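You operate a simulated robot arm through the tools that you are given. There is no shell and no other tool. Be economical: measure what you need, move in short steps, check, and stop when the job is done.

You are at the controls of a simulated two-armed robot. One attempt, no reset.

Task
Take the grey wheel from the top of the workbench and put it on the top of the press table. Put the small carton marked "No. 34" from the top of the workbench on the top of the counter and the small carton labelled "No. 31" on the bottom shelf of the workbench. Stack the carton labelled "Tips" from the top of the counter on top of the carton that says "Straps". Put the red tip on the top of the fitting table away on the top of the display table. Open the right drawer of the display table, take the blue chock and leave it inside and shut the drawer again. Open the right gate. Do these in any order. Set down upright: small carton, red tip, blue chock.

Only the result counts: the job must be done as asked and must still hold three seconds after the hand-in. Knocking over, shifting, dropping, spilling or breaking anything else fails it.

Robot
Two 7-joint arms with fingered hands on one trunk, on a base that drives. Base frame: it is fixed to the floor where the robot stands at the start and does not move with it; the origin is under the middle of the robot, x ahead of it, y to its left, z up; the surface under the hand at the start is at about z = 0.88. Readings come in m, rad, newtons and seconds.
The left shoulder is at the start at [0.07, 0.165, 1.168], the right one opposite. With the tool pointing down near the work surface each hand reaches from about 0.46 to 0.96 m from the robot's upright axis, wherever it stands, measured 20 degrees to its own side. Places, roughly: LT drawer2 [-9.6, 0.4, 0.6]; blue chock (6x12x7 cm) [-9.5, 0.4, 0.7]; bottom shelf of the workbench [0.6, 0.3, 0.2]; grey wheel (6x6x3 cm) [0.7, 0, 0.9]; pink carton, red carton, yellow carton [-0.5, -3.25, 1]; red tip (5x5x5 cm) [-3.5, -2.1, 0.8]; right drawer of the display table [-9.5, 0.4, 0.6]; right gate [-0.4, -1.4, 0.9]; small carton [0.75, -0.5, 1]; top of the counter [-0.6, -2.8, 0.9]; top of the display table [-9.7, -0.1, 0.7]; top of the press table [0.7, 2.1, 0.8]. Payload 4.1 kg a hand.
The TCP of each hand is the grasp point between the finger pads, 0.032 m short of the fingertips. In the tool frame z runs along the fingers and y along their closing line. The gripper opens to 0.108 m. The gripper's body begins 0.038 m behind the TCP. The gripper is a hand of 4 fingers: y runs from the thumb to the fingers, the wrist lies at [-0.016, -0.108, -0.186] in the tool frame, and closing takes about 1.5 s.
Orientation is that of the tool frame in the base frame, as [roll, pitch, yaw] about the fixed x, y, z axes, in that order (R = Rz(yaw) Ry(pitch) Rx(roll)). With the fingers straight down and the wrist toward the robot, the tool's x, y and z point along [0, 1, 0], [1, 0, 0] and [0, 0, -1] of the base frame.

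Tools
- The arms move only by the tool servo_tool. It takes "left_commands", "right_commands" or both (then of equal length, played together; a hand with none holds still); each is a list of rows, each a list of 6 numbers: the shift along the tool's x, y, z in units of 50 mm (1.0 is 50 mm), then the turn, a rotation vector about the tool's x, y, z in units of 5 degrees (1.0 is 5 degrees). In form: [[x, y, z, rx, ry, rz], ...]. A call has 1 to 10 rows; each row shifts and turns the commanded pose from where the row before left it, along the tool's axes as they then stand. "left_jaw" and "right_jaw" are, for a hand that has rows, the gripper command, from -1 (fully open) to 1 (shut), values between in proportion, set as the call begins (left out, the last holds). A call with a number of a shift or a turn outside -1 to 1 is refused whole. Rows are played at 5 a second. More than 0.05 m and 0.15 rad between two rows, or a gripper value outside its range, and nothing of the call is played. A pose out of reach is approached as far as the arm can. The call stops where the force on the tool passes 40 N (or 10 N more than at its start, if that is more) or the arm is blocked; 0.2 s more then pass. Each finger travels about 0.045 m/s and halts on what it meets, pressing with about 24 N; the grip force reading is that of the motor and also rises with nothing between the fingers. The clock runs only during rows and for 0.2 s after the last one: add rows that do not move to give the fingers time. The reply holds the time, the measured pose of the TCP, the force on the tool along the base axes, the opening and the grip force, in the units named above and with some noise, with the torque about the TCP (base axes, N m) and any sound that the robot's microphone picked up.
- Cameras (640 x 400 px; columns grow to the right, rows downward): "scene" is now at [0.1214, -0.0512, 1.3957]; the picture's right is [-0.58, -0.81, 0.00], its down [-0.46, 0.33, -0.83] and it looks along [0.67, -0.48, -0.56] (base axes); focal length 275 px, centre (320, 200). "left" rides on the left gripper at [-0.064, -0.093, -0.132] in its tool frame; the picture's right is [-0.80, -0.28, 0.53], its down [0.55, -0.71, 0.45] and it looks along [0.25, 0.65, 0.72] (tool axes); focal length 247 px, centre (320, 200). "right" rides on the right gripper at [0.064, -0.093, -0.132] in its tool frame; the picture's right is [-0.80, 0.28, -0.53], its down [-0.55, -0.71, 0.45] and it looks along [-0.25, 0.65, 0.72] (tool axes); focal length 247 px, centre (320, 200). There is no depth. A picture from a camera that has moved, and an enlarged one, comes with that camera's place and axes in the base frame and with its lens.
- snapshot(camera): a new picture of that camera. No time passes.
- lift_body(by): slides the trunk up (or, below 0, down) by that many m; the arms and the scene camera ride with it, the base frame stays. It gives what a move gives, with no picture.
- steer(legs): drives the robot by 1 to 6 legs, each [ahead, left, turn to the left] in m, m and rad, along the robot's own axes; the way and the turn of a leg run together, so that a leg with both is an arc; at most 1.5 m and 3.142 rad a leg. The arms and the cameras ride along, it lands a little off, and it stops where it bumps. It gives what a move gives.
- hand_shape(shape, hand): the hand has 4 fingers and takes this shape, open, in about a second: jaw (thumb against the fingers, like two jaws); tri (thumb and two fingers); tip (a fingertip pinch); poke (one finger out to press); point (the index stretched); flat (the hand flat); cup (the hand cupped); fist (a fist). The gripper value then closes the fingers along that shape, each until it touches; the sizes above hold for jaw. It gives what a move gives, with no picture.
- aim_head(pan, tilt): turns the head with the scene camera to pan (to the left, within 1.501 rad either way) and tilt (down, from -0.506 to 1.204), counted from straight ahead of the robot. It gives what a move gives.
- enlarge(camera, box): a new picture of the part [left, top, right, bottom] of that camera's present view, enlarged. No time passes.
- job_done(): hands the job in; it is judged then, once.

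Work in short steps. Places have to be worked out from the pictures, the camera data and where the tool is seen: move nearer, look again, correct. Check each grasp and each placing, and mend what went wrong. You have 217 turns and 228 pictures in all, those below and enlarged ones among them. Open the grippers and draw the arms clear of the work before you hand the job in, unless the task says otherwise; then end with one line.

The tools are called after ">>>" as name(argument=value, ...) on one line, values as JSON. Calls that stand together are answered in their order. servo_tool: Moves the arms, as the interface text tells. Its arguments: {"type":"object","properties":{"left_commands":{"type":"array","items":{"type":"array","items":{"type":"number"}}},"left_jaw":{"type":"number"},"right_commands":{"type":"array","items":{"type":"array","items":{"type":"number"}}},"right_jaw":{"type":"number"}},"required":[]} The other tools are called the same way: lift_body (by) slides the trunk up or down; hand_shape (shape, hand) gives the hand a shape; steer (legs) drives the base; aim_head (pan, tilt) turns the head that bears the scene camera; snapshot (camera) takes a picture; enlarge (camera, box) takes an enlarged picture of a part of a camera's view; job_done () hands the job in.

At the start:

```text
time: 0.0
left_position: [0.6345, -0.0711, 1.2097]
left_ee_rot: [3.141, 0.001, 1.57]
left_contact_force: [-0.6, -0.1, 0.3]
left_moment: [-0.02, 0.01, -0.01]
left_gripper_width: 0.1077
left_finger_force: 0.0
left_shape: jaw
right_position: [0.372, -0.5612, 1.138]
right_ee_rot: [3.14, -0.001, 1.57]
right_contact_force: [0.2, 0.0, 0.1]
right_moment: [0.0, 0.01, -0.01]
right_gripper_width: 0.1076
right_finger_force: 0.1
right_shape: jaw
trunk travel left (down, up): [-0.675, 0.265]
robot x, y, heading: [-0.0011, 0.0012, 0.002]
head pan, tilt: [-0.62, 0.597]
```

scene: 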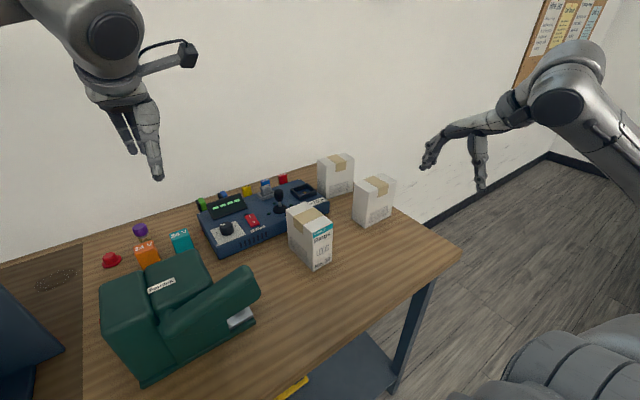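
right: 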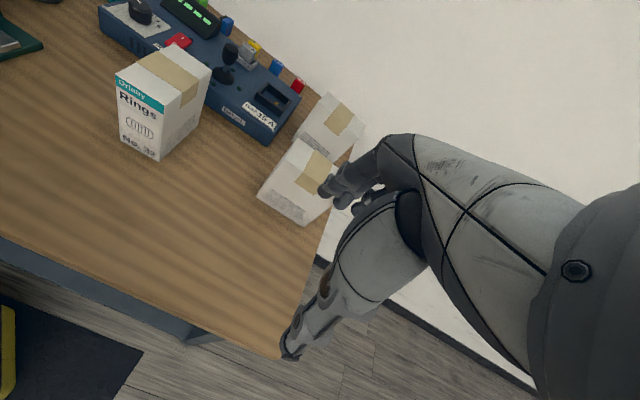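
left: 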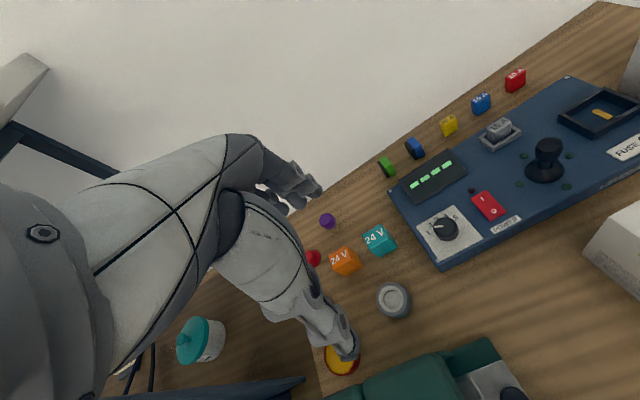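

The start pictures show the workbench with three cartons, and a grey wheel in the left camera. I'll look around with the head first.

>>> aim_head(pan=0.0, tilt=0.8)

>>> snapshot(camera="scene")

>>> enlarge(camera="right", box=[100, 20, 380, 240])

```text
time: 1.0
left_position: [0.6344, -0.071, 1.2106]
left_ee_rot: [3.14, 0.001, 1.571]
left_contact_force: [-0.1, 0.2, 0.1]
left_moment: [0.0, 0.0, 0.03]
left_gripper_width: 0.1076
left_finger_force: 0.0
left_shape: jaw
right_position: [0.3727, -0.5607, 1.1388]
right_ee_rot: [-3.141, 0.0, 1.569]
right_contact_force: [-0.4, -0.2, 0.1]
right_moment: [0.0, -0.02, 0.0]
right_gripper_width: 0.1075
right_finger_force: 0.0
right_shape: jaw
trunk travel left (down, up): [-0.675, 0.265]
robot x, y, heading: [0.0043, 0.0011, 0.001]
head pan, tilt: [0.0, 0.799]
```

```text
224 pictures are left
camera scene: at [0.13, 0.0, 1.3786], right [0.0, -1.0, 0.0], down [-0.72, 0.0, -0.7], along [0.7, 0.0, -0.72], focal length 275 px, centre (320, 200)
```

scene: 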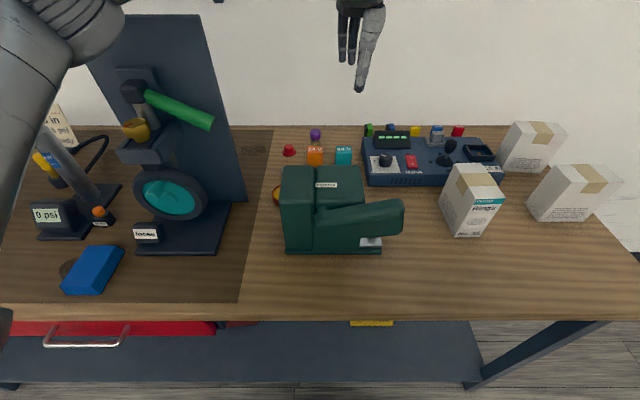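

```text
1.82 times, centred on (240, 130) of right
camera zoom: at [0.2801, -0.4968, 1.2696], right [0.28, -0.8, 0.53], down [-0.71, -0.55, -0.45], along [0.65, -0.25, -0.72], focal length 449 px, centre (466, 327)
```

zoom: 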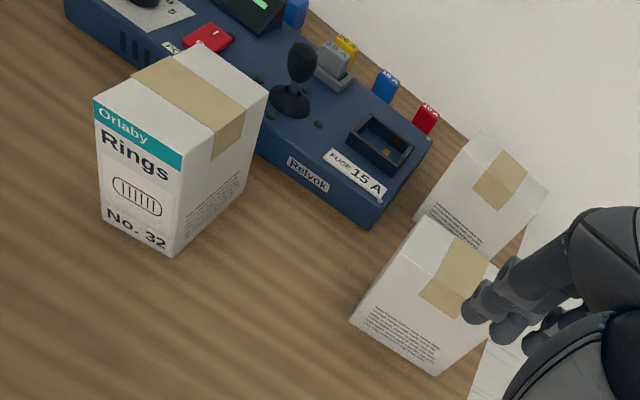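

Cartons 31 and 34 are the two with hidden labels. The wheel appears to be near (0.66, -0.04), behind the green vise. I move the left hand over it, partly down, and look.

>>> servo_tool(left_commands=[[0.7, 0.5, 0.8, 0, 0, 0], [0, 0, 0.8, 0, 0, 0]])

>>> snapshot(camera="left")

>>> snapshot(camera="scene")

```text
refused: row 1 steps farther than a row can; nothing moved
```

```text
222 pictures are left
camera left: at [0.5423, -0.1358, 1.3421], right [-0.28, -0.8, -0.53], down [-0.71, 0.55, -0.45], along [0.65, 0.25, -0.72], focal length 247 px, centre (320, 200)
```

left: 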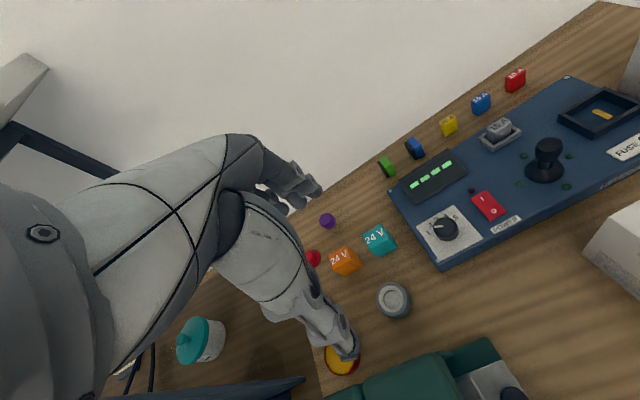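

```text
221 pictures are left
camera scene: at [0.13, 0.0, 1.3786], right [0.0, -1.0, 0.0], down [-0.72, 0.0, -0.7], along [0.7, 0.0, -0.72], focal length 275 px, centre (320, 200)
```

scene: 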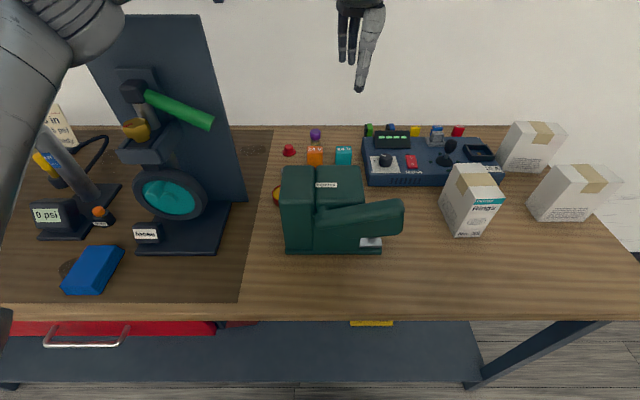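

The wheel is near (0.66, −0.04), with the vise's rear edge at about x = 0.565 and its top near z = 1.02. That's clear enough for a straight-down grasp. I go halfway down first.

>>> servo_tool(left_commands=[[0.7, 0.5, 0, 0, 0, 0], [0, 0, 0.9, 0, 0, 0], [0, 0, 0.9, 0, 0, 0], [0, 0, 0.9, 0, 0, 0]])

>>> snapshot(camera="left")

>>> snapshot(camera="scene")

```text
time: 2.0
left_position: [0.6599, -0.0352, 1.0756]
left_ee_rot: [-3.139, 0.001, 1.571]
left_contact_force: [0.8, 0.9, 0.6]
left_moment: [-0.03, 0.04, 0.02]
left_gripper_width: 0.1078
left_finger_force: 0.2
left_shape: jaw
right_position: [0.3716, -0.5613, 1.1381]
right_ee_rot: [-3.14, 0.001, 1.571]
right_contact_force: [-0.4, 0.5, 0.3]
right_moment: [-0.06, 0.0, -0.01]
right_gripper_width: 0.1078
right_finger_force: 0.0
right_shape: jaw
trunk travel left (down, up): [-0.675, 0.265]
robot x, y, heading: [-0.0007, 0.0023, -0.001]
head pan, tilt: [0.0, 0.799]
```

```text
220 pictures are left
camera left: at [0.568, -0.1, 1.2063], right [-0.28, -0.8, -0.53], down [-0.71, 0.55, -0.45], along [0.65, 0.25, -0.72], focal length 247 px, centre (320, 200)
```

left: 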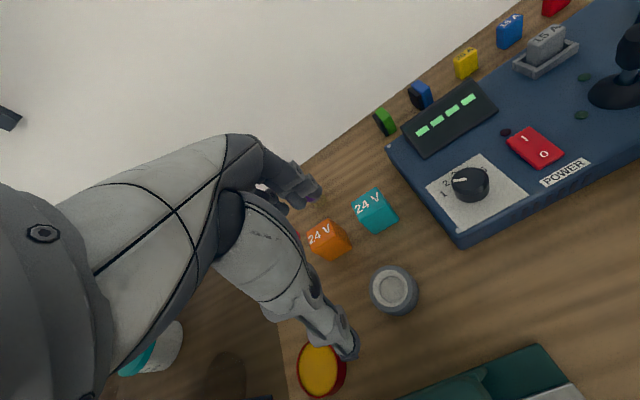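

```text
219 pictures are left
camera scene: at [0.131, 0.0009, 1.3786], right [0.0, -1.0, 0.0], down [-0.72, 0.0, -0.7], along [0.7, 0.0, -0.72], focal length 275 px, centre (320, 200)
```

scene: 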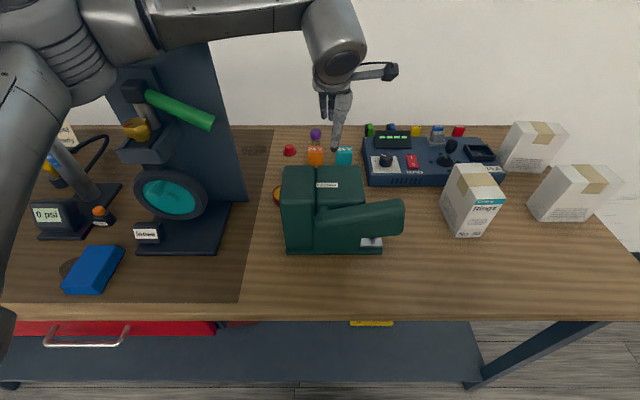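

Refined, the wheel sits at (0.655, −0.042). I align and descend to TCP z ≈ 0.915.

>>> servo_tool(left_commands=[[-0.13, -0.1, 0.8, 0, 0, 0], [0, 0, 0.8, 0, 0, 0], [0, 0, 0.8, 0, 0, 0], [0, 0, 0.7, 0, 0, 0], [0, 0, 0, 0, 0, 0]])

>>> snapshot(camera="left")

```text
time: 3.1
left_position: [0.6579, -0.0412, 0.9267]
left_ee_rot: [3.134, 0.006, 1.571]
left_contact_force: [3.0, 0.0, 4.7]
left_moment: [0.0, 0.85, -0.09]
left_gripper_width: 0.1076
left_finger_force: 0.1
left_shape: jaw
right_position: [0.372, -0.5628, 1.1381]
right_ee_rot: [-3.141, -0.001, 1.571]
right_contact_force: [-0.9, -0.5, 0.1]
right_moment: [-0.01, 0.02, 0.01]
right_gripper_width: 0.1075
right_finger_force: 0.1
right_shape: jaw
trunk travel left (down, up): [-0.675, 0.265]
robot x, y, heading: [0.0027, -0.0008, 0.002]
head pan, tilt: [0.0, 0.799]
stopped in row 5 (left hand): the force on the tool passed its limit at 43 N (the readings are from after the stop); the commanded pose is now the measured one
```

```text
218 pictures are left
camera left: at [0.5641, -0.1057, 1.058], right [-0.28, -0.8, -0.53], down [-0.7, 0.54, -0.46], along [0.66, 0.25, -0.71], focal length 247 px, centre (320, 200)
```

left: 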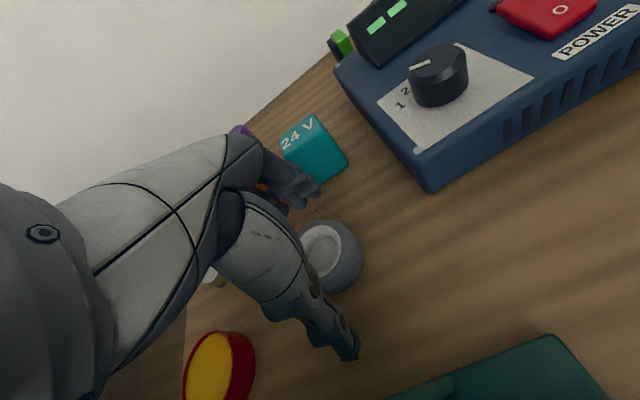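

Something was touched at z = 0.927. I check with an enlarged scene view whether the fingers rest on the orange box or on the table.

>>> enlarge(camera="scene", box=[250, 100, 450, 225])

>>> enlarge(camera="left", box=[180, 80, 420, 400])

```text
3.20 times, centred on (350, 162) of scene
camera zoom: at [0.1301, 0.0002, 1.3786], right [0.0, -1.0, 0.0], down [-0.72, 0.0, -0.7], along [0.7, 0.0, -0.72], focal length 880 px, centre (224, 320)
```

zoom: 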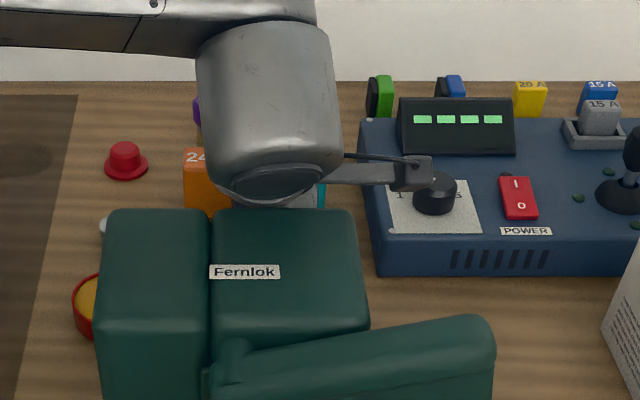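

```text
1.25 times, centred on (300, 240) of left
camera zoom: at [0.5641, -0.1057, 1.058], right [-0.28, -0.8, -0.53], down [-0.7, 0.54, -0.46], along [0.66, 0.25, -0.71], focal length 309 px, centre (345, 150)
```

zoom: 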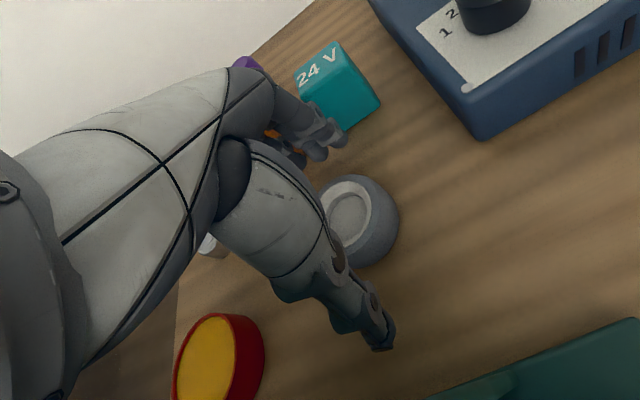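

A small white thing shows near (0.72, 0.10), hidden under the hand so far. I lift a little and look from both cameras before closing.

>>> servo_tool(left_commands=[[0, 0, -0.8, 0, 0, 0], [0, 0, -0.8, 0, 0, 0], [-0.9, 0, -0.1, 0, 0, 0], [-0.9, 0, 0, 0, 0, 0], [-0.9, 0, 0, 0, 0, 0]])

>>> snapshot(camera="left")

>>> enlarge(camera="scene", box=[250, 100, 450, 225])

```text
time: 4.3
left_position: [0.6543, -0.1781, 1.013]
left_ee_rot: [3.135, 0.005, 1.572]
left_contact_force: [0.5, 0.4, -0.3]
left_moment: [-0.02, -0.07, -0.02]
left_gripper_width: 0.108
left_finger_force: 0.1
left_shape: jaw
right_position: [0.3714, -0.5635, 1.1383]
right_ee_rot: [3.141, -0.003, 1.569]
right_contact_force: [0.5, -0.6, 0.1]
right_moment: [0.01, 0.0, 0.01]
right_gripper_width: 0.1077
right_finger_force: 0.0
right_shape: jaw
trunk travel left (down, up): [-0.675, 0.265]
robot x, y, heading: [0.0008, 0.0037, -0.001]
head pan, tilt: [0.0, 0.799]
```

```text
215 pictures are left
camera left: at [0.5622, -0.2418, 1.1436], right [-0.28, -0.8, -0.53], down [-0.7, 0.55, -0.45], along [0.65, 0.25, -0.71], focal length 247 px, centre (320, 200)
```

left: 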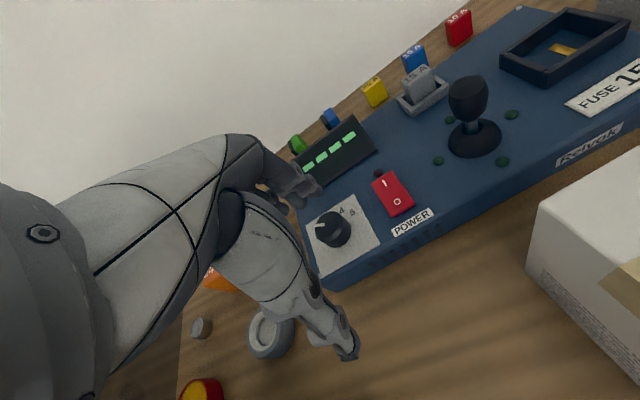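

```text
3.20 times, centred on (350, 162) of scene
camera zoom: at [0.1299, -0.002, 1.3786], right [0.0, -1.0, 0.0], down [-0.72, 0.0, -0.7], along [0.7, 0.0, -0.72], focal length 880 px, centre (224, 320)
```

zoom: 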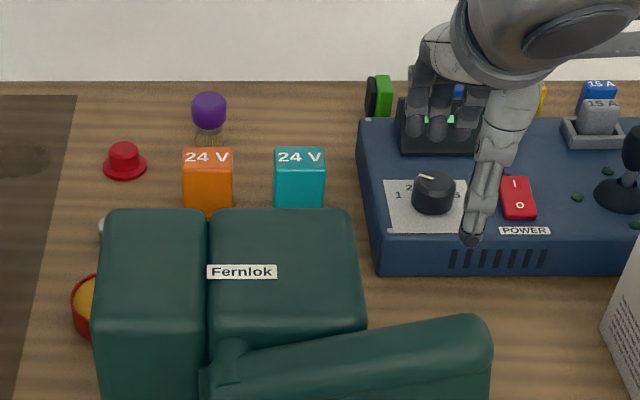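

The white thing is just a small separate cylinder, untouched, and the wheel stands where it was at (0.656, −0.038). I return, descend to z ≈ 0.928 just above the contact height, and close.

>>> servo_tool(left_commands=[[0.9, 0, 0, 0, 0, 0], [0.9, 0, 0, 0, 0, 0], [0.95, 0, 0, 0, 0, 0], [0, 0, 0.6, 0.1, 0, 0], [0, 0, 0.6, 0, 0, 0], [0, 0, 0.44, 0, 0, 0]])

>>> servo_tool(left_commands=[[0, 0, 0, 0, 0, 0], [0, 0, 0, 0, 0, 0], [0, 0, 0, 0, 0, 0], [0, 0, 0, 0, 0, 0], [0, 0, 0, 0, 0, 0], [0, 0, 0, 0, 0, 0], [0, 0, 0, 0, 0, 0], [0, 0, 0, 0, 0, 0]], left_jaw=1)

>>> snapshot(camera="left")

```text
time: 5.7
left_position: [0.6569, -0.0389, 0.9295]
left_ee_rot: [-3.139, 0.005, 1.573]
left_contact_force: [-0.8, 0.4, -0.2]
left_moment: [0.0, -0.01, 0.01]
left_gripper_width: 0.1077
left_finger_force: 0.1
left_shape: jaw
right_position: [0.3726, -0.5613, 1.139]
right_ee_rot: [-3.141, 0.0, 1.572]
right_contact_force: [-0.2, -0.4, 0.5]
right_moment: [-0.01, -0.01, -0.03]
right_gripper_width: 0.1078
right_finger_force: 0.2
right_shape: jaw
trunk travel left (down, up): [-0.675, 0.265]
robot x, y, heading: [0.0014, 0.0015, 0.002]
head pan, tilt: [0.0, 0.799]
```

```text
time: 7.5
left_position: [0.6569, -0.0392, 0.9287]
left_ee_rot: [-3.139, 0.005, 1.572]
left_contact_force: [0.2, -0.3, 0.0]
left_moment: [-0.02, 0.02, 0.0]
left_gripper_width: 0.0495
left_finger_force: 24.1
left_shape: jaw
right_position: [0.3726, -0.5622, 1.1386]
right_ee_rot: [3.141, -0.001, 1.571]
right_contact_force: [0.2, 0.2, 0.1]
right_moment: [0.01, 0.03, 0.02]
right_gripper_width: 0.1078
right_finger_force: 0.1
right_shape: jaw
trunk travel left (down, up): [-0.675, 0.265]
robot x, y, heading: [0.0036, 0.0023, -0.004]
head pan, tilt: [0.0, 0.799]
```

```text
213 pictures are left
camera left: at [0.565, -0.1031, 1.0608], right [-0.28, -0.8, -0.53], down [-0.71, 0.54, -0.45], along [0.65, 0.25, -0.72], focal length 247 px, centre (320, 200)
```

left: 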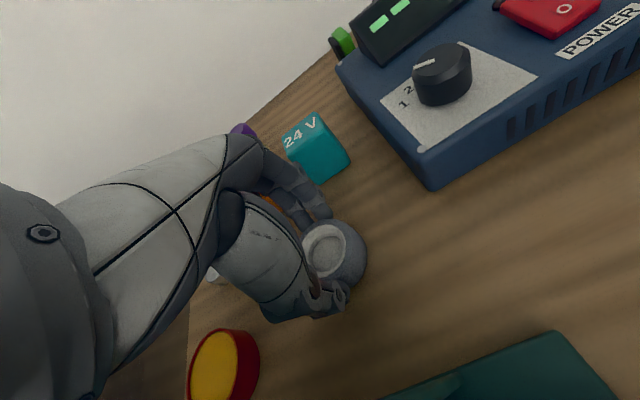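

The grip reads 24 N at 0.0495 m, slightly off-centre. I lift a few cm and check whether it holds.

>>> servo_tool(left_commands=[[0, 0, -0.4, 0, 0, 0], [0, 0, -0.4, 0, 0, 0], [0, 0, -0.8, 0, 0, 0], [0, 0, 0, 0, 0, 0]])

>>> snapshot(camera="left")

```text
time: 8.5
left_position: [0.6562, -0.0403, 1.0106]
left_ee_rot: [-3.141, 0.005, 1.573]
left_contact_force: [0.0, -0.2, -1.3]
left_moment: [0.01, 0.0, 0.01]
left_gripper_width: 0.0492
left_finger_force: 23.8
left_shape: jaw
right_position: [0.3711, -0.5614, 1.137]
right_ee_rot: [-3.141, 0.0, 1.57]
right_contact_force: [0.6, -0.7, 0.7]
right_moment: [-0.02, 0.02, -0.01]
right_gripper_width: 0.1076
right_finger_force: 0.0
right_shape: jaw
trunk travel left (down, up): [-0.675, 0.265]
robot x, y, heading: [-0.0013, 0.0004, -0.002]
head pan, tilt: [0.0, 0.799]
```

```text
212 pictures are left
camera left: at [0.5645, -0.104, 1.1424], right [-0.28, -0.8, -0.53], down [-0.71, 0.55, -0.45], along [0.65, 0.25, -0.72], focal length 247 px, centre (320, 200)
```

left: 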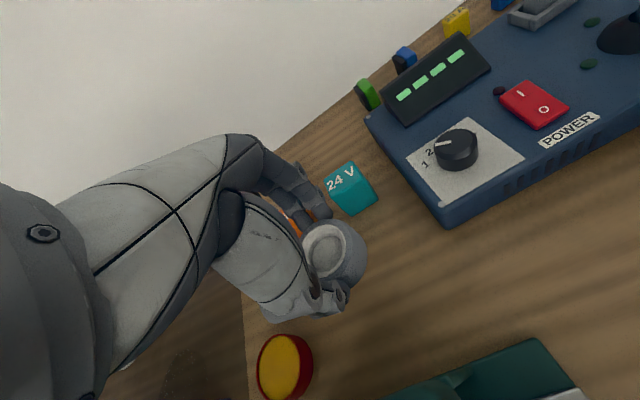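

The wheel is held flat. I raise the left hand to keep it clear, pull it back, and move the right hand up a bit with a look at the cartons.

>>> servo_tool(left_commands=[[0, 0, -0.9, 0, 0, 0], [0, 0, -0.9, 0, 0, 0], [0, 0, -0.9, 0, 0, 0], [0, 0, -0.9, 0, 0, 0], [0, -0.9, -0.2, 0, 0, 0], [0, -0.9, -0.2, 0, 0, 0], [0, -0.9, 0, 0, 0, 0]], right_commands=[[0, 0, -0.9, 0, 0, 0], [0, 0, -0.9, 0, 0, 0], [0, 0, -0.9, 0, 0, 0], [0, 0.4, 0, 0, 0, 0], [0, 0.8, 0, 0, 0, 0], [0, 0.8, 0, 0, 0, 0], [0, 0, 0, 0, 0, 0]])

>>> aim_head(pan=-0.7, tilt=0.7)

>>> snapshot(camera="scene")

>>> snapshot(camera="right")

```text
time: 10.1
left_position: [0.5203, -0.0392, 1.2096]
left_ee_rot: [3.141, 0.005, 1.57]
left_contact_force: [-0.5, 0.0, -0.7]
left_moment: [-0.01, 0.01, -0.03]
left_gripper_width: 0.0492
left_finger_force: 24.1
left_shape: jaw
right_position: [0.4709, -0.5643, 1.2733]
right_ee_rot: [3.14, -0.002, 1.57]
right_contact_force: [0.4, 0.2, 0.6]
right_moment: [0.04, 0.0, -0.01]
right_gripper_width: 0.1076
right_finger_force: 0.2
right_shape: jaw
trunk travel left (down, up): [-0.675, 0.265]
robot x, y, heading: [-0.0022, 0.0015, 0.005]
head pan, tilt: [0.0, 0.799]
```

```text
time: 11.2
left_position: [0.5232, -0.0398, 1.209]
left_ee_rot: [-3.138, 0.006, 1.572]
left_contact_force: [0.0, 0.0, -1.0]
left_moment: [0.02, 0.04, 0.01]
left_gripper_width: 0.0492
left_finger_force: 23.7
left_shape: jaw
right_position: [0.4709, -0.5627, 1.2737]
right_ee_rot: [3.141, 0.001, 1.572]
right_contact_force: [0.3, -0.2, 0.8]
right_moment: [0.02, 0.0, 0.0]
right_gripper_width: 0.1077
right_finger_force: 0.1
right_shape: jaw
trunk travel left (down, up): [-0.675, 0.265]
robot x, y, heading: [0.0045, -0.0016, 0.001]
head pan, tilt: [-0.7, 0.7]
```

```text
211 pictures are left
camera scene: at [0.1144, -0.0546, 1.3868], right [-0.64, -0.77, 0.0], down [-0.49, 0.41, -0.76], along [0.59, -0.49, -0.64], focal length 275 px, centre (320, 200)
```

scene: 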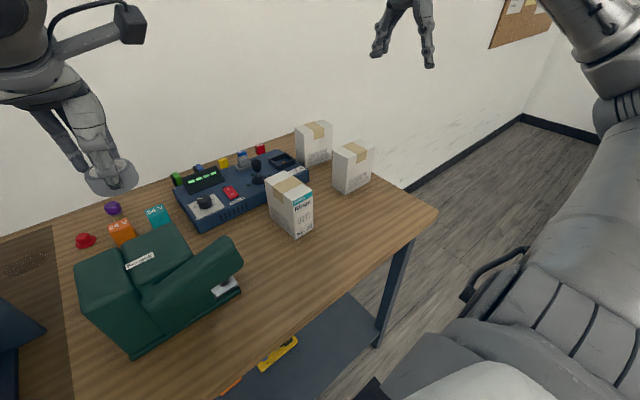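

```text
210 pictures are left
camera right: at [0.3802, -0.4976, 1.4051], right [0.28, -0.8, 0.53], down [-0.71, -0.55, -0.45], along [0.65, -0.25, -0.72], focal length 247 px, centre (320, 200)
```

right: 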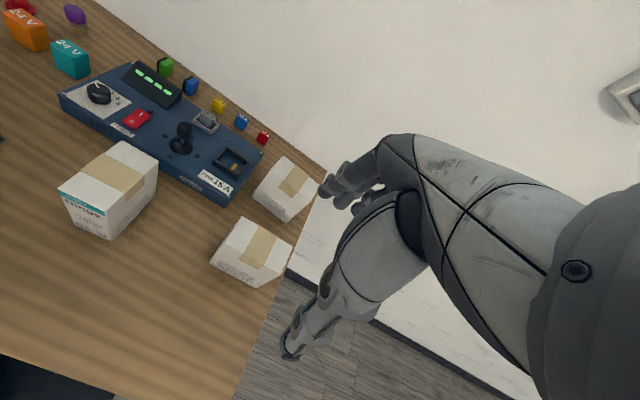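

I enlarge the cartons to get corner pixels.

>>> enlarge(camera="right", box=[190, 140, 350, 300])

>>> enlarge(camera="scene", box=[250, 100, 410, 250])

```text
2.50 times, centred on (270, 220) of right
camera zoom: at [0.3802, -0.4976, 1.4051], right [0.28, -0.8, 0.53], down [-0.71, -0.55, -0.45], along [0.65, -0.25, -0.72], focal length 617 px, centre (445, 150)
```

zoom: 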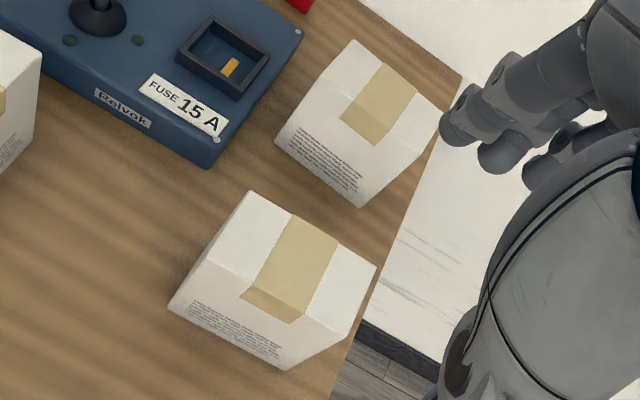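

```text
2.67 times, centred on (330, 175) of scene
camera zoom: at [0.1144, -0.0546, 1.3868], right [-0.64, -0.77, 0.0], down [-0.49, 0.41, -0.76], along [0.59, -0.49, -0.64], focal length 733 px, centre (293, 267)
```

zoom: 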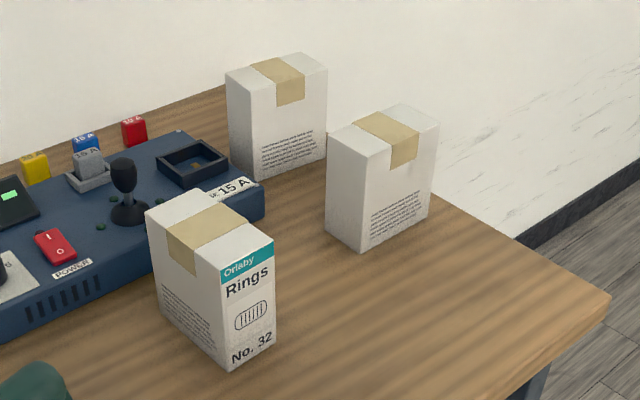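

The cartons are about 5.5×11×12.5 cm. Labels are on the narrow faces, so A's and B's face −y. Carton A's centre is about (0.582, −0.566) with its top at z ≈ 1.005. I bring the right hand over it, tool closing along x.

>>> servo_tool(right_commands=[[0, 0.9, 0, 0, 0, 0], [0, 0.9, 0, 0, 0, 0], [0, 0.4, 0.8, 0, 0, 0], [0, 0, 0.9, 0, 0, 0], [0, 0, 0.9, 0, 0, 0]])

>>> snapshot(camera="right")

>>> snapshot(camera="scene")

```text
time: 12.4
left_position: [0.523, -0.0372, 1.2096]
left_ee_rot: [-3.139, 0.005, 1.574]
left_contact_force: [0.2, 0.2, -0.7]
left_moment: [-0.03, 0.02, -0.04]
left_gripper_width: 0.0491
left_finger_force: 23.8
left_shape: jaw
right_position: [0.5844, -0.5618, 1.1421]
right_ee_rot: [-3.141, -0.001, 1.57]
right_contact_force: [0.2, 1.1, -0.9]
right_moment: [0.0, -0.01, -0.01]
right_gripper_width: 0.1077
right_finger_force: 0.1
right_shape: jaw
trunk travel left (down, up): [-0.675, 0.265]
robot x, y, heading: [-0.0054, -0.0028, 0.004]
head pan, tilt: [-0.7, 0.7]
```

```text
207 pictures are left
camera right: at [0.4937, -0.4971, 1.2734], right [0.28, -0.8, 0.53], down [-0.71, -0.55, -0.45], along [0.65, -0.25, -0.72], focal length 247 px, centre (320, 200)
```

right: 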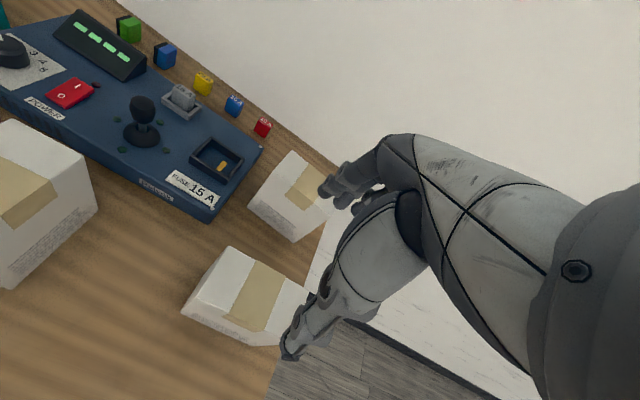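

```text
206 pictures are left
camera scene: at [0.1156, -0.0541, 1.3868], right [-0.64, -0.77, 0.0], down [-0.49, 0.41, -0.76], along [0.58, -0.49, -0.64], focal length 275 px, centre (320, 200)
```

scene: 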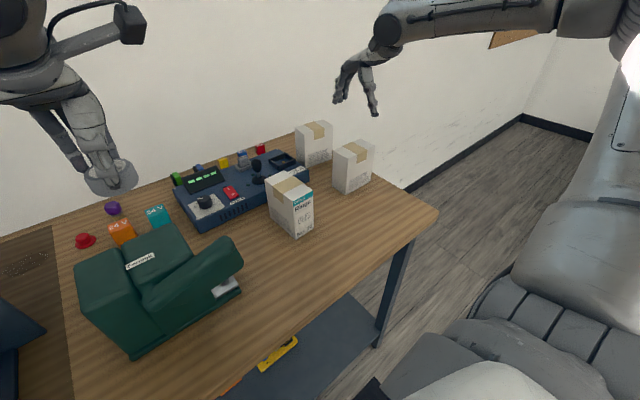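

Carton A spans x 0.551–0.605, y −0.513 to −0.623. I shift to its centre (0.578, −0.568), descend to z ≈ 0.975 and close.

>>> servo_tool(right_commands=[[-0.12, -0.12, 0.8, 0, 0, 0], [0, 0, 0.9, 0, 0, 0], [0, 0, 0.9, 0, 0, 0], [0, 0, 0.7, 0, 0, 0], [0, 0, 0, 0, 0, 0]])

>>> snapshot(camera="scene")

```text
time: 13.6
left_position: [0.5232, -0.0385, 1.2094]
left_ee_rot: [3.142, 0.004, 1.571]
left_contact_force: [-0.1, -0.5, -0.5]
left_moment: [0.0, 0.02, -0.02]
left_gripper_width: 0.0491
left_finger_force: 23.7
left_shape: jaw
right_position: [0.5749, -0.5679, 0.9776]
right_ee_rot: [3.141, -0.001, 1.574]
right_contact_force: [0.1, -0.2, -0.1]
right_moment: [-0.01, 0.0, 0.0]
right_gripper_width: 0.1079
right_finger_force: 0.2
right_shape: jaw
trunk travel left (down, up): [-0.675, 0.265]
robot x, y, heading: [0.002, -0.0044, 0.002]
head pan, tilt: [-0.7, 0.7]
```

```text
205 pictures are left
camera scene: at [0.1143, -0.0542, 1.3869], right [-0.64, -0.76, 0.0], down [-0.49, 0.41, -0.77], along [0.59, -0.49, -0.64], focal length 275 px, centre (320, 200)
```

scene: 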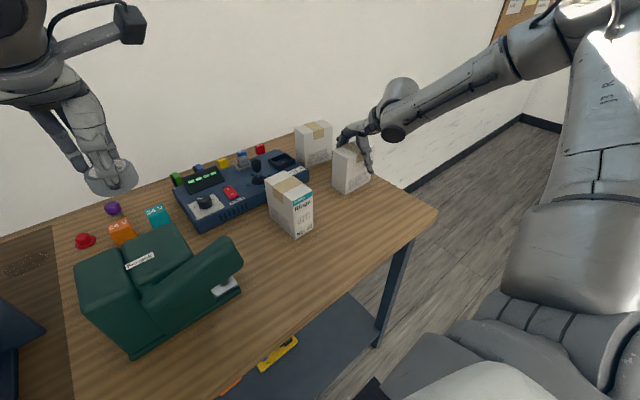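

The hand straddles carton A with no contact. I close the right gripper and lift.

>>> servo_tool(right_commands=[[0, 0, 0, 0, 0, 0], [0, 0, 0, 0, 0, 0], [0, 0, 0, 0, 0, 0], [0, 0, 0, 0, 0, 0], [0, 0, 0, 0, 0, 0], [0, 0, 0, 0, 0, 0], [0, 0, 0, 0, 0, 0], [0, 0, 0, 0, 0, 0]], right_jaw=1)

>>> servo_tool(right_commands=[[0, 0, -0.3, 0, 0, 0], [0, 0, -0.7, 0, 0, 0], [0, 0, -0.9, 0, 0, 0], [0, 0, -0.9, 0, 0, 0], [0, 0, -0.9, 0, 0, 0], [0, -0.9, -0.3, 0, 0, 0], [0, -0.9, 0, 0, 0, 0]])

>>> snapshot(camera="scene")

```text
time: 15.4
left_position: [0.5231, -0.0388, 1.2093]
left_ee_rot: [-3.138, 0.006, 1.573]
left_contact_force: [0.1, -0.1, -1.0]
left_moment: [0.01, 0.0, -0.01]
left_gripper_width: 0.0493
left_finger_force: 23.9
left_shape: jaw
right_position: [0.5762, -0.5666, 0.9789]
right_ee_rot: [-3.14, -0.001, 1.571]
right_contact_force: [-0.6, 0.0, 0.3]
right_moment: [-0.01, 0.04, -0.02]
right_gripper_width: 0.0549
right_finger_force: 23.7
right_shape: jaw
trunk travel left (down, up): [-0.675, 0.265]
robot x, y, heading: [0.0021, 0.0017, -0.0]
head pan, tilt: [-0.7, 0.7]
```

```text
time: 17.0
left_position: [0.5235, -0.0378, 1.2098]
left_ee_rot: [3.141, 0.006, 1.575]
left_contact_force: [-0.4, 0.6, -1.9]
left_moment: [0.0, 0.03, -0.02]
left_gripper_width: 0.0494
left_finger_force: 23.4
left_shape: jaw
right_position: [0.4865, -0.5706, 1.18]
right_ee_rot: [3.141, 0.0, 1.571]
right_contact_force: [-0.8, 0.8, -1.5]
right_moment: [-0.01, -0.05, 0.03]
right_gripper_width: 0.0546
right_finger_force: 24.3
right_shape: jaw
trunk travel left (down, up): [-0.675, 0.265]
robot x, y, heading: [-0.0003, 0.0024, -0.0]
head pan, tilt: [-0.7, 0.7]
```

```text
204 pictures are left
camera scene: at [0.1149, -0.0552, 1.3869], right [-0.64, -0.77, 0.0], down [-0.49, 0.41, -0.76], along [0.59, -0.49, -0.64], focal length 275 px, centre (320, 200)
```

scene: 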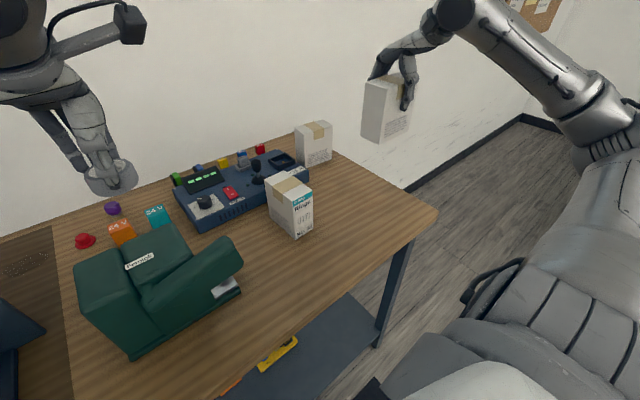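

Carton A is held; its label is on the hidden −y face. I turn the wrist clockwise (about tool z) to bring the label to the robot.

>>> servo_tool(right_commands=[[0, 0, -0.5, 0, 0, 1], [0, 0, -0.5, 0, 0, 1], [0, 0, 0, 0, 0, 1], [0, 0, 0, 0, 0, 1], [0, 0, 0, 0, 0, 1], [0, 0, 0, 0, 0, 1], [0, 0, 0, 0, 0, 1], [0, 0, 0, 0, 0, 1], [0, 0, 0, 0, 0, 1], [0, 0, 0, 0, 0, 1]])

>>> servo_tool(right_commands=[[0, 0, 0, 0, 0, 1], [0, 0, 0, 0, 0, 1], [0, 0, 0, 0, 0, 1], [0, 0, 0, 0, 0, 1], [0, 0, 0, 0, 0, 1], [0, 0, 0, 0, 0, 1], [0, 0, 0, 0, 0, 1]])

>>> enlarge(camera="scene", box=[320, 0, 480, 160])

```text
time: 19.2
left_position: [0.5229, -0.0396, 1.2094]
left_ee_rot: [-3.14, 0.005, 1.573]
left_contact_force: [0.7, -0.2, -0.6]
left_moment: [-0.03, -0.01, 0.0]
left_gripper_width: 0.0492
left_finger_force: 24.1
left_shape: jaw
right_position: [0.4863, -0.5671, 1.228]
right_ee_rot: [3.139, 0.001, 0.695]
right_contact_force: [-0.8, -0.7, -2.7]
right_moment: [0.03, -0.02, -0.02]
right_gripper_width: 0.0546
right_finger_force: 24.0
right_shape: jaw
trunk travel left (down, up): [-0.675, 0.265]
robot x, y, heading: [0.0014, 0.0015, -0.001]
head pan, tilt: [-0.7, 0.7]
```

```text
time: 20.8
left_position: [0.5235, -0.0382, 1.2079]
left_ee_rot: [-3.139, 0.007, 1.575]
left_contact_force: [-1.0, 1.4, -1.6]
left_moment: [-0.03, 0.0, 0.01]
left_gripper_width: 0.0492
left_finger_force: 24.1
left_shape: jaw
right_position: [0.4862, -0.5676, 1.2288]
right_ee_rot: [-3.141, 0.002, 0.088]
right_contact_force: [-0.2, 0.6, -1.9]
right_moment: [-0.01, 0.02, 0.01]
right_gripper_width: 0.0546
right_finger_force: 23.8
right_shape: jaw
trunk travel left (down, up): [-0.675, 0.265]
robot x, y, heading: [0.0029, 0.0019, -0.001]
head pan, tilt: [-0.7, 0.7]
```

```text
2.50 times, centred on (400, 80) of scene
camera zoom: at [0.1152, -0.0541, 1.3868], right [-0.64, -0.77, 0.0], down [-0.49, 0.41, -0.76], along [0.58, -0.49, -0.64], focal length 687 px, centre (120, 500)
```

zoom: 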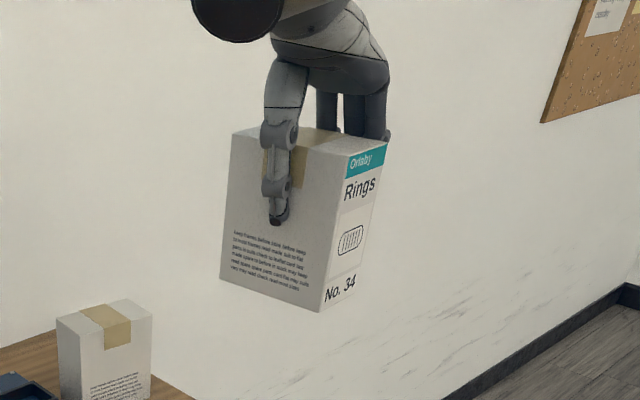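

Carton A is No. 34, so B must be No. 31. Next the wheel goes to the press table. I turn the right wrist back and look left for the way.

>>> servo_tool(right_commands=[[0, 0, 0, 0, 0, -1], [0, 0, 0, 0, 0, -1], [0, 0, 0, 0, 0, -1], [0, 0, 0, 0, 0, -1], [0, 0, 0, 0, 0, -1], [0, 0, 0, 0, 0, -1], [0, 0, 0, 0, 0, -1], [0, 0, 0, 0, 0, -1], [0, 0, 0, 0, 0, -1], [0, 0, 0, 0, 0, -1]])

>>> servo_tool(right_commands=[[0, 0, 0, 0, 0, -1], [0, 0, 0, 0, 0, -1], [0, 0, 0, 0, 0, -1], [0, 0, 0, 0, 0, -1], [0, 0, 0, 0, 0, -1], [0, 0, 0, 0, 0, -1], [0, 0, 0, 0, 0, -1]])

>>> aim_head(pan=1.2, tilt=0.4)

>>> snapshot(camera="scene")

```text
time: 23.0
left_position: [0.523, -0.0394, 1.2095]
left_ee_rot: [-3.14, 0.003, 1.572]
left_contact_force: [0.2, 0.1, -0.6]
left_moment: [0.04, -0.02, 0.02]
left_gripper_width: 0.0494
left_finger_force: 23.8
left_shape: jaw
right_position: [0.4856, -0.5672, 1.228]
right_ee_rot: [-3.139, 0.0, 0.963]
right_contact_force: [-0.8, 0.4, -2.2]
right_moment: [-0.01, 0.02, -0.02]
right_gripper_width: 0.0549
right_finger_force: 23.5
right_shape: jaw
trunk travel left (down, up): [-0.675, 0.265]
robot x, y, heading: [-0.0014, 0.0003, -0.004]
head pan, tilt: [-0.7, 0.7]
```

```text
time: 24.6
left_position: [0.5237, -0.0387, 1.2087]
left_ee_rot: [-3.141, 0.005, 1.571]
left_contact_force: [-0.2, 0.2, -1.3]
left_moment: [0.02, 0.03, 0.0]
left_gripper_width: 0.0492
left_finger_force: 23.9
left_shape: jaw
right_position: [0.4855, -0.5678, 1.2268]
right_ee_rot: [-3.141, -0.001, 1.572]
right_contact_force: [0.0, -0.4, -2.7]
right_moment: [0.0, -0.03, 0.0]
right_gripper_width: 0.0546
right_finger_force: 24.3
right_shape: jaw
trunk travel left (down, up): [-0.675, 0.265]
robot x, y, heading: [-0.0036, -0.0022, 0.001]
head pan, tilt: [-0.7, 0.7]
```

```text
time: 26.4
left_position: [0.5245, -0.0394, 1.2096]
left_ee_rot: [-3.139, 0.005, 1.573]
left_contact_force: [0.7, 0.0, -1.3]
left_moment: [0.0, 0.04, -0.02]
left_gripper_width: 0.0492
left_finger_force: 24.0
left_shape: jaw
right_position: [0.4853, -0.5683, 1.2268]
right_ee_rot: [3.14, 0.001, 1.571]
right_contact_force: [-0.4, 0.0, -3.0]
right_moment: [0.0, 0.0, 0.01]
right_gripper_width: 0.0547
right_finger_force: 23.8
right_shape: jaw
trunk travel left (down, up): [-0.675, 0.265]
robot x, y, heading: [0.0002, 0.0028, -0.001]
head pan, tilt: [1.201, 0.4]
```

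```text
202 pictures are left
camera scene: at [0.0834, 0.0862, 1.4137], right [0.93, -0.36, 0.0], down [-0.14, -0.36, -0.92], along [0.33, 0.86, -0.39], focal length 275 px, centre (320, 200)
```

scene: 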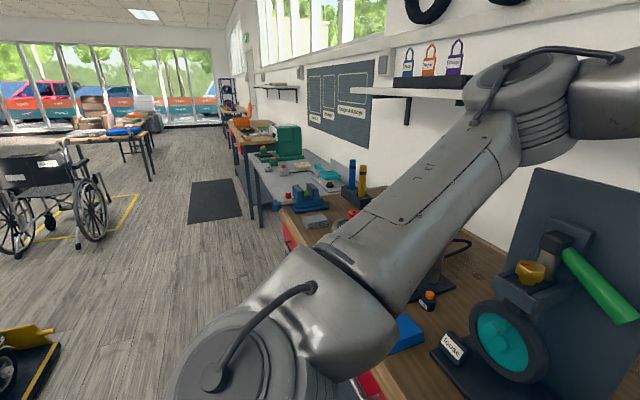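

The grey-topped table beyond the workbench is likely the press table. I also look to the right before driving.

>>> aim_head(pan=-1.5, tilt=0.4)

>>> snapshot(camera="scene")

>>> aim_head(pan=1.5, tilt=0.5)

>>> snapshot(camera="scene")

```text
time: 28.8
left_position: [0.5236, -0.0386, 1.21]
left_ee_rot: [-3.14, 0.005, 1.572]
left_contact_force: [0.0, -0.9, -1.9]
left_moment: [0.03, -0.01, 0.0]
left_gripper_width: 0.0492
left_finger_force: 23.9
left_shape: jaw
right_position: [0.4856, -0.5676, 1.2281]
right_ee_rot: [-3.141, 0.0, 1.571]
right_contact_force: [0.4, 0.1, -2.6]
right_moment: [-0.01, 0.01, -0.01]
right_gripper_width: 0.0543
right_finger_force: 23.6
right_shape: jaw
trunk travel left (down, up): [-0.675, 0.265]
robot x, y, heading: [-0.0027, -0.0012, 0.001]
head pan, tilt: [-1.499, 0.4]
```

```text
201 pictures are left
camera scene: at [0.0566, -0.0926, 1.4137], right [-1.0, -0.07, 0.0], down [-0.03, 0.39, -0.92], along [0.07, -0.92, -0.39], focal length 275 px, centre (320, 200)
```

scene: 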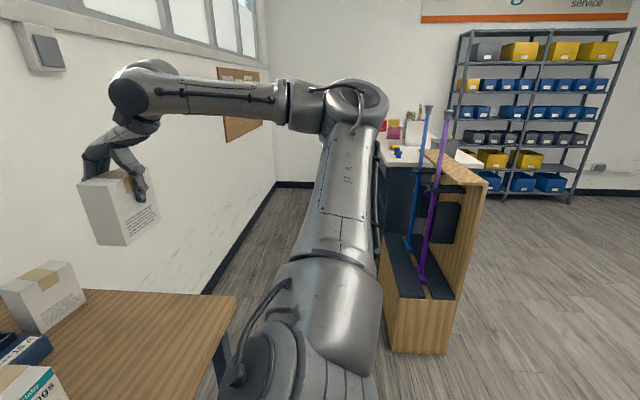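

```text
time: 31.4
left_position: [0.5237, -0.0392, 1.2093]
left_ee_rot: [-3.142, 0.006, 1.573]
left_contact_force: [0.4, -0.1, -0.6]
left_moment: [0.03, 0.0, -0.03]
left_gripper_width: 0.0493
left_finger_force: 23.5
left_shape: jaw
right_position: [0.4864, -0.5664, 1.2281]
right_ee_rot: [-3.139, -0.003, 1.571]
right_contact_force: [0.4, -0.4, -2.2]
right_moment: [0.0, 0.0, -0.02]
right_gripper_width: 0.0546
right_finger_force: 24.2
right_shape: jaw
trunk travel left (down, up): [-0.675, 0.265]
robot x, y, heading: [0.0018, 0.0028, -0.001]
head pan, tilt: [1.499, 0.499]
```

```text
200 pictures are left
camera scene: at [0.0564, 0.0906, 1.4046], right [1.0, -0.07, 0.0], down [-0.03, -0.48, -0.88], along [0.06, 0.88, -0.48], focal length 275 px, centre (320, 200)
```

scene: 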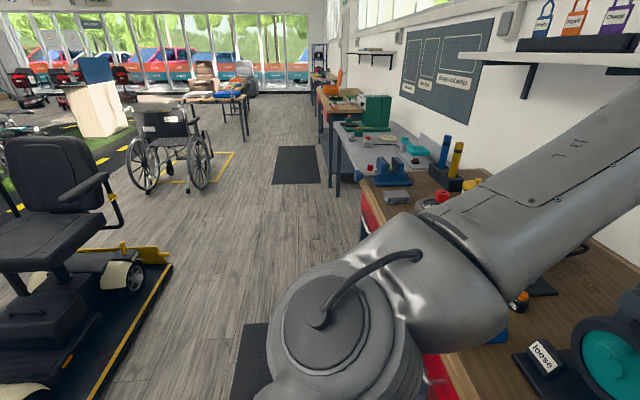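

The way left is clear along the bench (the scooter platform edge is at about x = −0.9). I back off 0.3 m and go left 2 m.

>>> steer(legs=[[-0.3, 0, 0], [0, 1.0, 0], [0, 1.0, 0]])

>>> aim_head(pan=0.0, tilt=0.6)

>>> snapshot(camera="scene")

```text
time: 42.9
left_position: [0.237, 1.9271, 1.2091]
left_ee_rot: [-3.141, 0.005, 1.568]
left_contact_force: [0.2, -0.1, -0.7]
left_moment: [0.03, 0.0, -0.01]
left_gripper_width: 0.0493
left_finger_force: 23.9
left_shape: jaw
right_position: [0.1977, 1.3999, 1.2284]
right_ee_rot: [-3.139, -0.001, 1.565]
right_contact_force: [0.8, 0.4, -2.7]
right_moment: [0.01, 0.01, 0.0]
right_gripper_width: 0.0544
right_finger_force: 24.6
right_shape: jaw
trunk travel left (down, up): [-0.675, 0.265]
robot x, y, heading: [-0.2823, 1.9722, -0.007]
head pan, tilt: [1.499, 0.499]
```

```text
time: 44.5
left_position: [0.2366, 1.9279, 1.2098]
left_ee_rot: [-3.14, 0.006, 1.568]
left_contact_force: [-0.3, 0.1, -0.3]
left_moment: [0.02, 0.02, 0.0]
left_gripper_width: 0.0492
left_finger_force: 23.9
left_shape: jaw
right_position: [0.197, 1.3993, 1.2282]
right_ee_rot: [-3.141, -0.002, 1.567]
right_contact_force: [0.0, 0.4, -1.9]
right_moment: [0.05, 0.02, 0.02]
right_gripper_width: 0.0548
right_finger_force: 23.7
right_shape: jaw
trunk travel left (down, up): [-0.675, 0.265]
robot x, y, heading: [-0.2831, 1.9708, -0.004]
head pan, tilt: [0.0, 0.6]
```

```text
199 pictures are left
camera scene: at [-0.1471, 1.969, 1.3954], right [-0.01, -1.0, 0.0], down [-0.57, 0.0, -0.82], along [0.82, 0.0, -0.57], focal length 275 px, centre (320, 200)
```

scene: 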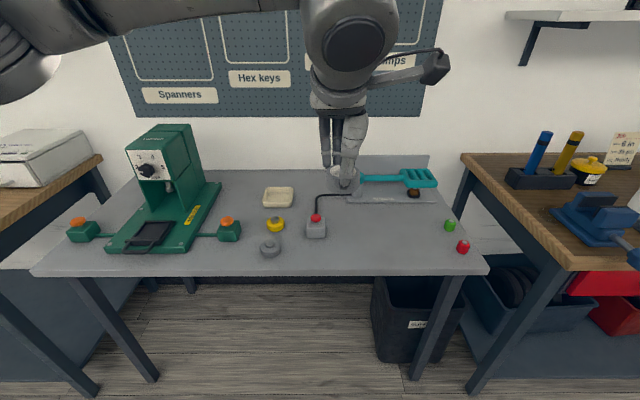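

This is the press table: the open area near (0.5, 1.83) is free. I drive 0.17 m ahead, then move the left hand over it.

>>> steer(legs=[[0.17, 0, 0]])

>>> servo_tool(left_commands=[[-0.9, 0, 0, 0, 0, 0], [-0.8, 0.6, 0, 0, 0, 0], [0, 0.9, 0, 0, 0, 0], [0, 0, 0.9, 0, 0, 0], [0, 0, 0.9, 0, 0, 0], [0, 0, 0.9, 0, 0, 0]])

>>> snapshot(camera="left")

>>> snapshot(camera="scene")

```text
time: 46.0
left_position: [0.4086, 1.9262, 1.2093]
left_ee_rot: [3.14, 0.005, 1.565]
left_contact_force: [-0.7, -0.5, -0.1]
left_moment: [0.02, -0.01, 0.0]
left_gripper_width: 0.0493
left_finger_force: 24.2
left_shape: jaw
right_position: [0.3667, 1.3972, 1.229]
right_ee_rot: [-3.141, -0.001, 1.563]
right_contact_force: [0.4, -1.0, -2.4]
right_moment: [-0.01, -0.02, 0.0]
right_gripper_width: 0.0546
right_finger_force: 24.2
right_shape: jaw
trunk travel left (down, up): [-0.675, 0.265]
robot x, y, heading: [-0.1146, 1.9714, -0.008]
head pan, tilt: [0.0, 0.6]
```

```text
time: 47.4
left_position: [0.4852, 1.8404, 1.0753]
left_ee_rot: [-3.141, 0.008, 1.566]
left_contact_force: [0.7, 0.1, -0.6]
left_moment: [0.0, 0.02, -0.01]
left_gripper_width: 0.0491
left_finger_force: 24.3
left_shape: jaw
right_position: [0.3707, 1.3989, 1.2275]
right_ee_rot: [-3.139, 0.0, 1.564]
right_contact_force: [-0.4, 0.2, -1.5]
right_moment: [0.02, -0.01, 0.04]
right_gripper_width: 0.0547
right_finger_force: 24.3
right_shape: jaw
trunk travel left (down, up): [-0.675, 0.265]
robot x, y, heading: [-0.1114, 1.9705, -0.007]
head pan, tilt: [0.0, 0.6]
```

```text
198 pictures are left
camera left: at [0.394, 1.7773, 1.2065], right [-0.29, -0.8, -0.53], down [-0.7, 0.55, -0.45], along [0.65, 0.24, -0.72], focal length 247 px, centre (320, 200)
```

left: 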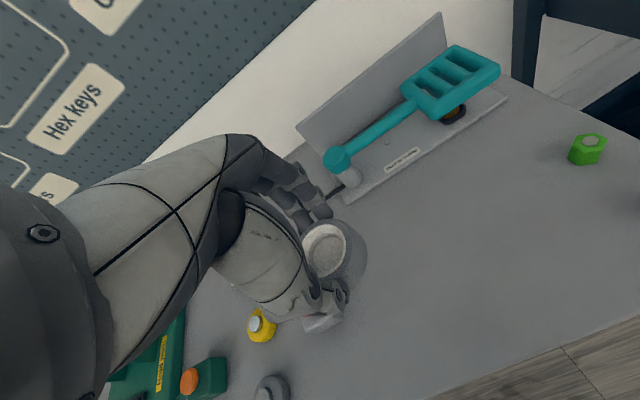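

```text
197 pictures are left
camera scene: at [0.0263, 1.968, 1.3954], right [-0.01, -1.0, 0.0], down [-0.57, 0.0, -0.82], along [0.82, -0.01, -0.57], focal length 275 px, centre (320, 200)
```

scene: 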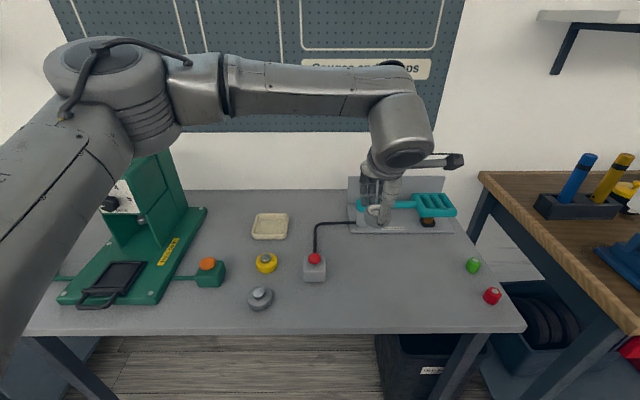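

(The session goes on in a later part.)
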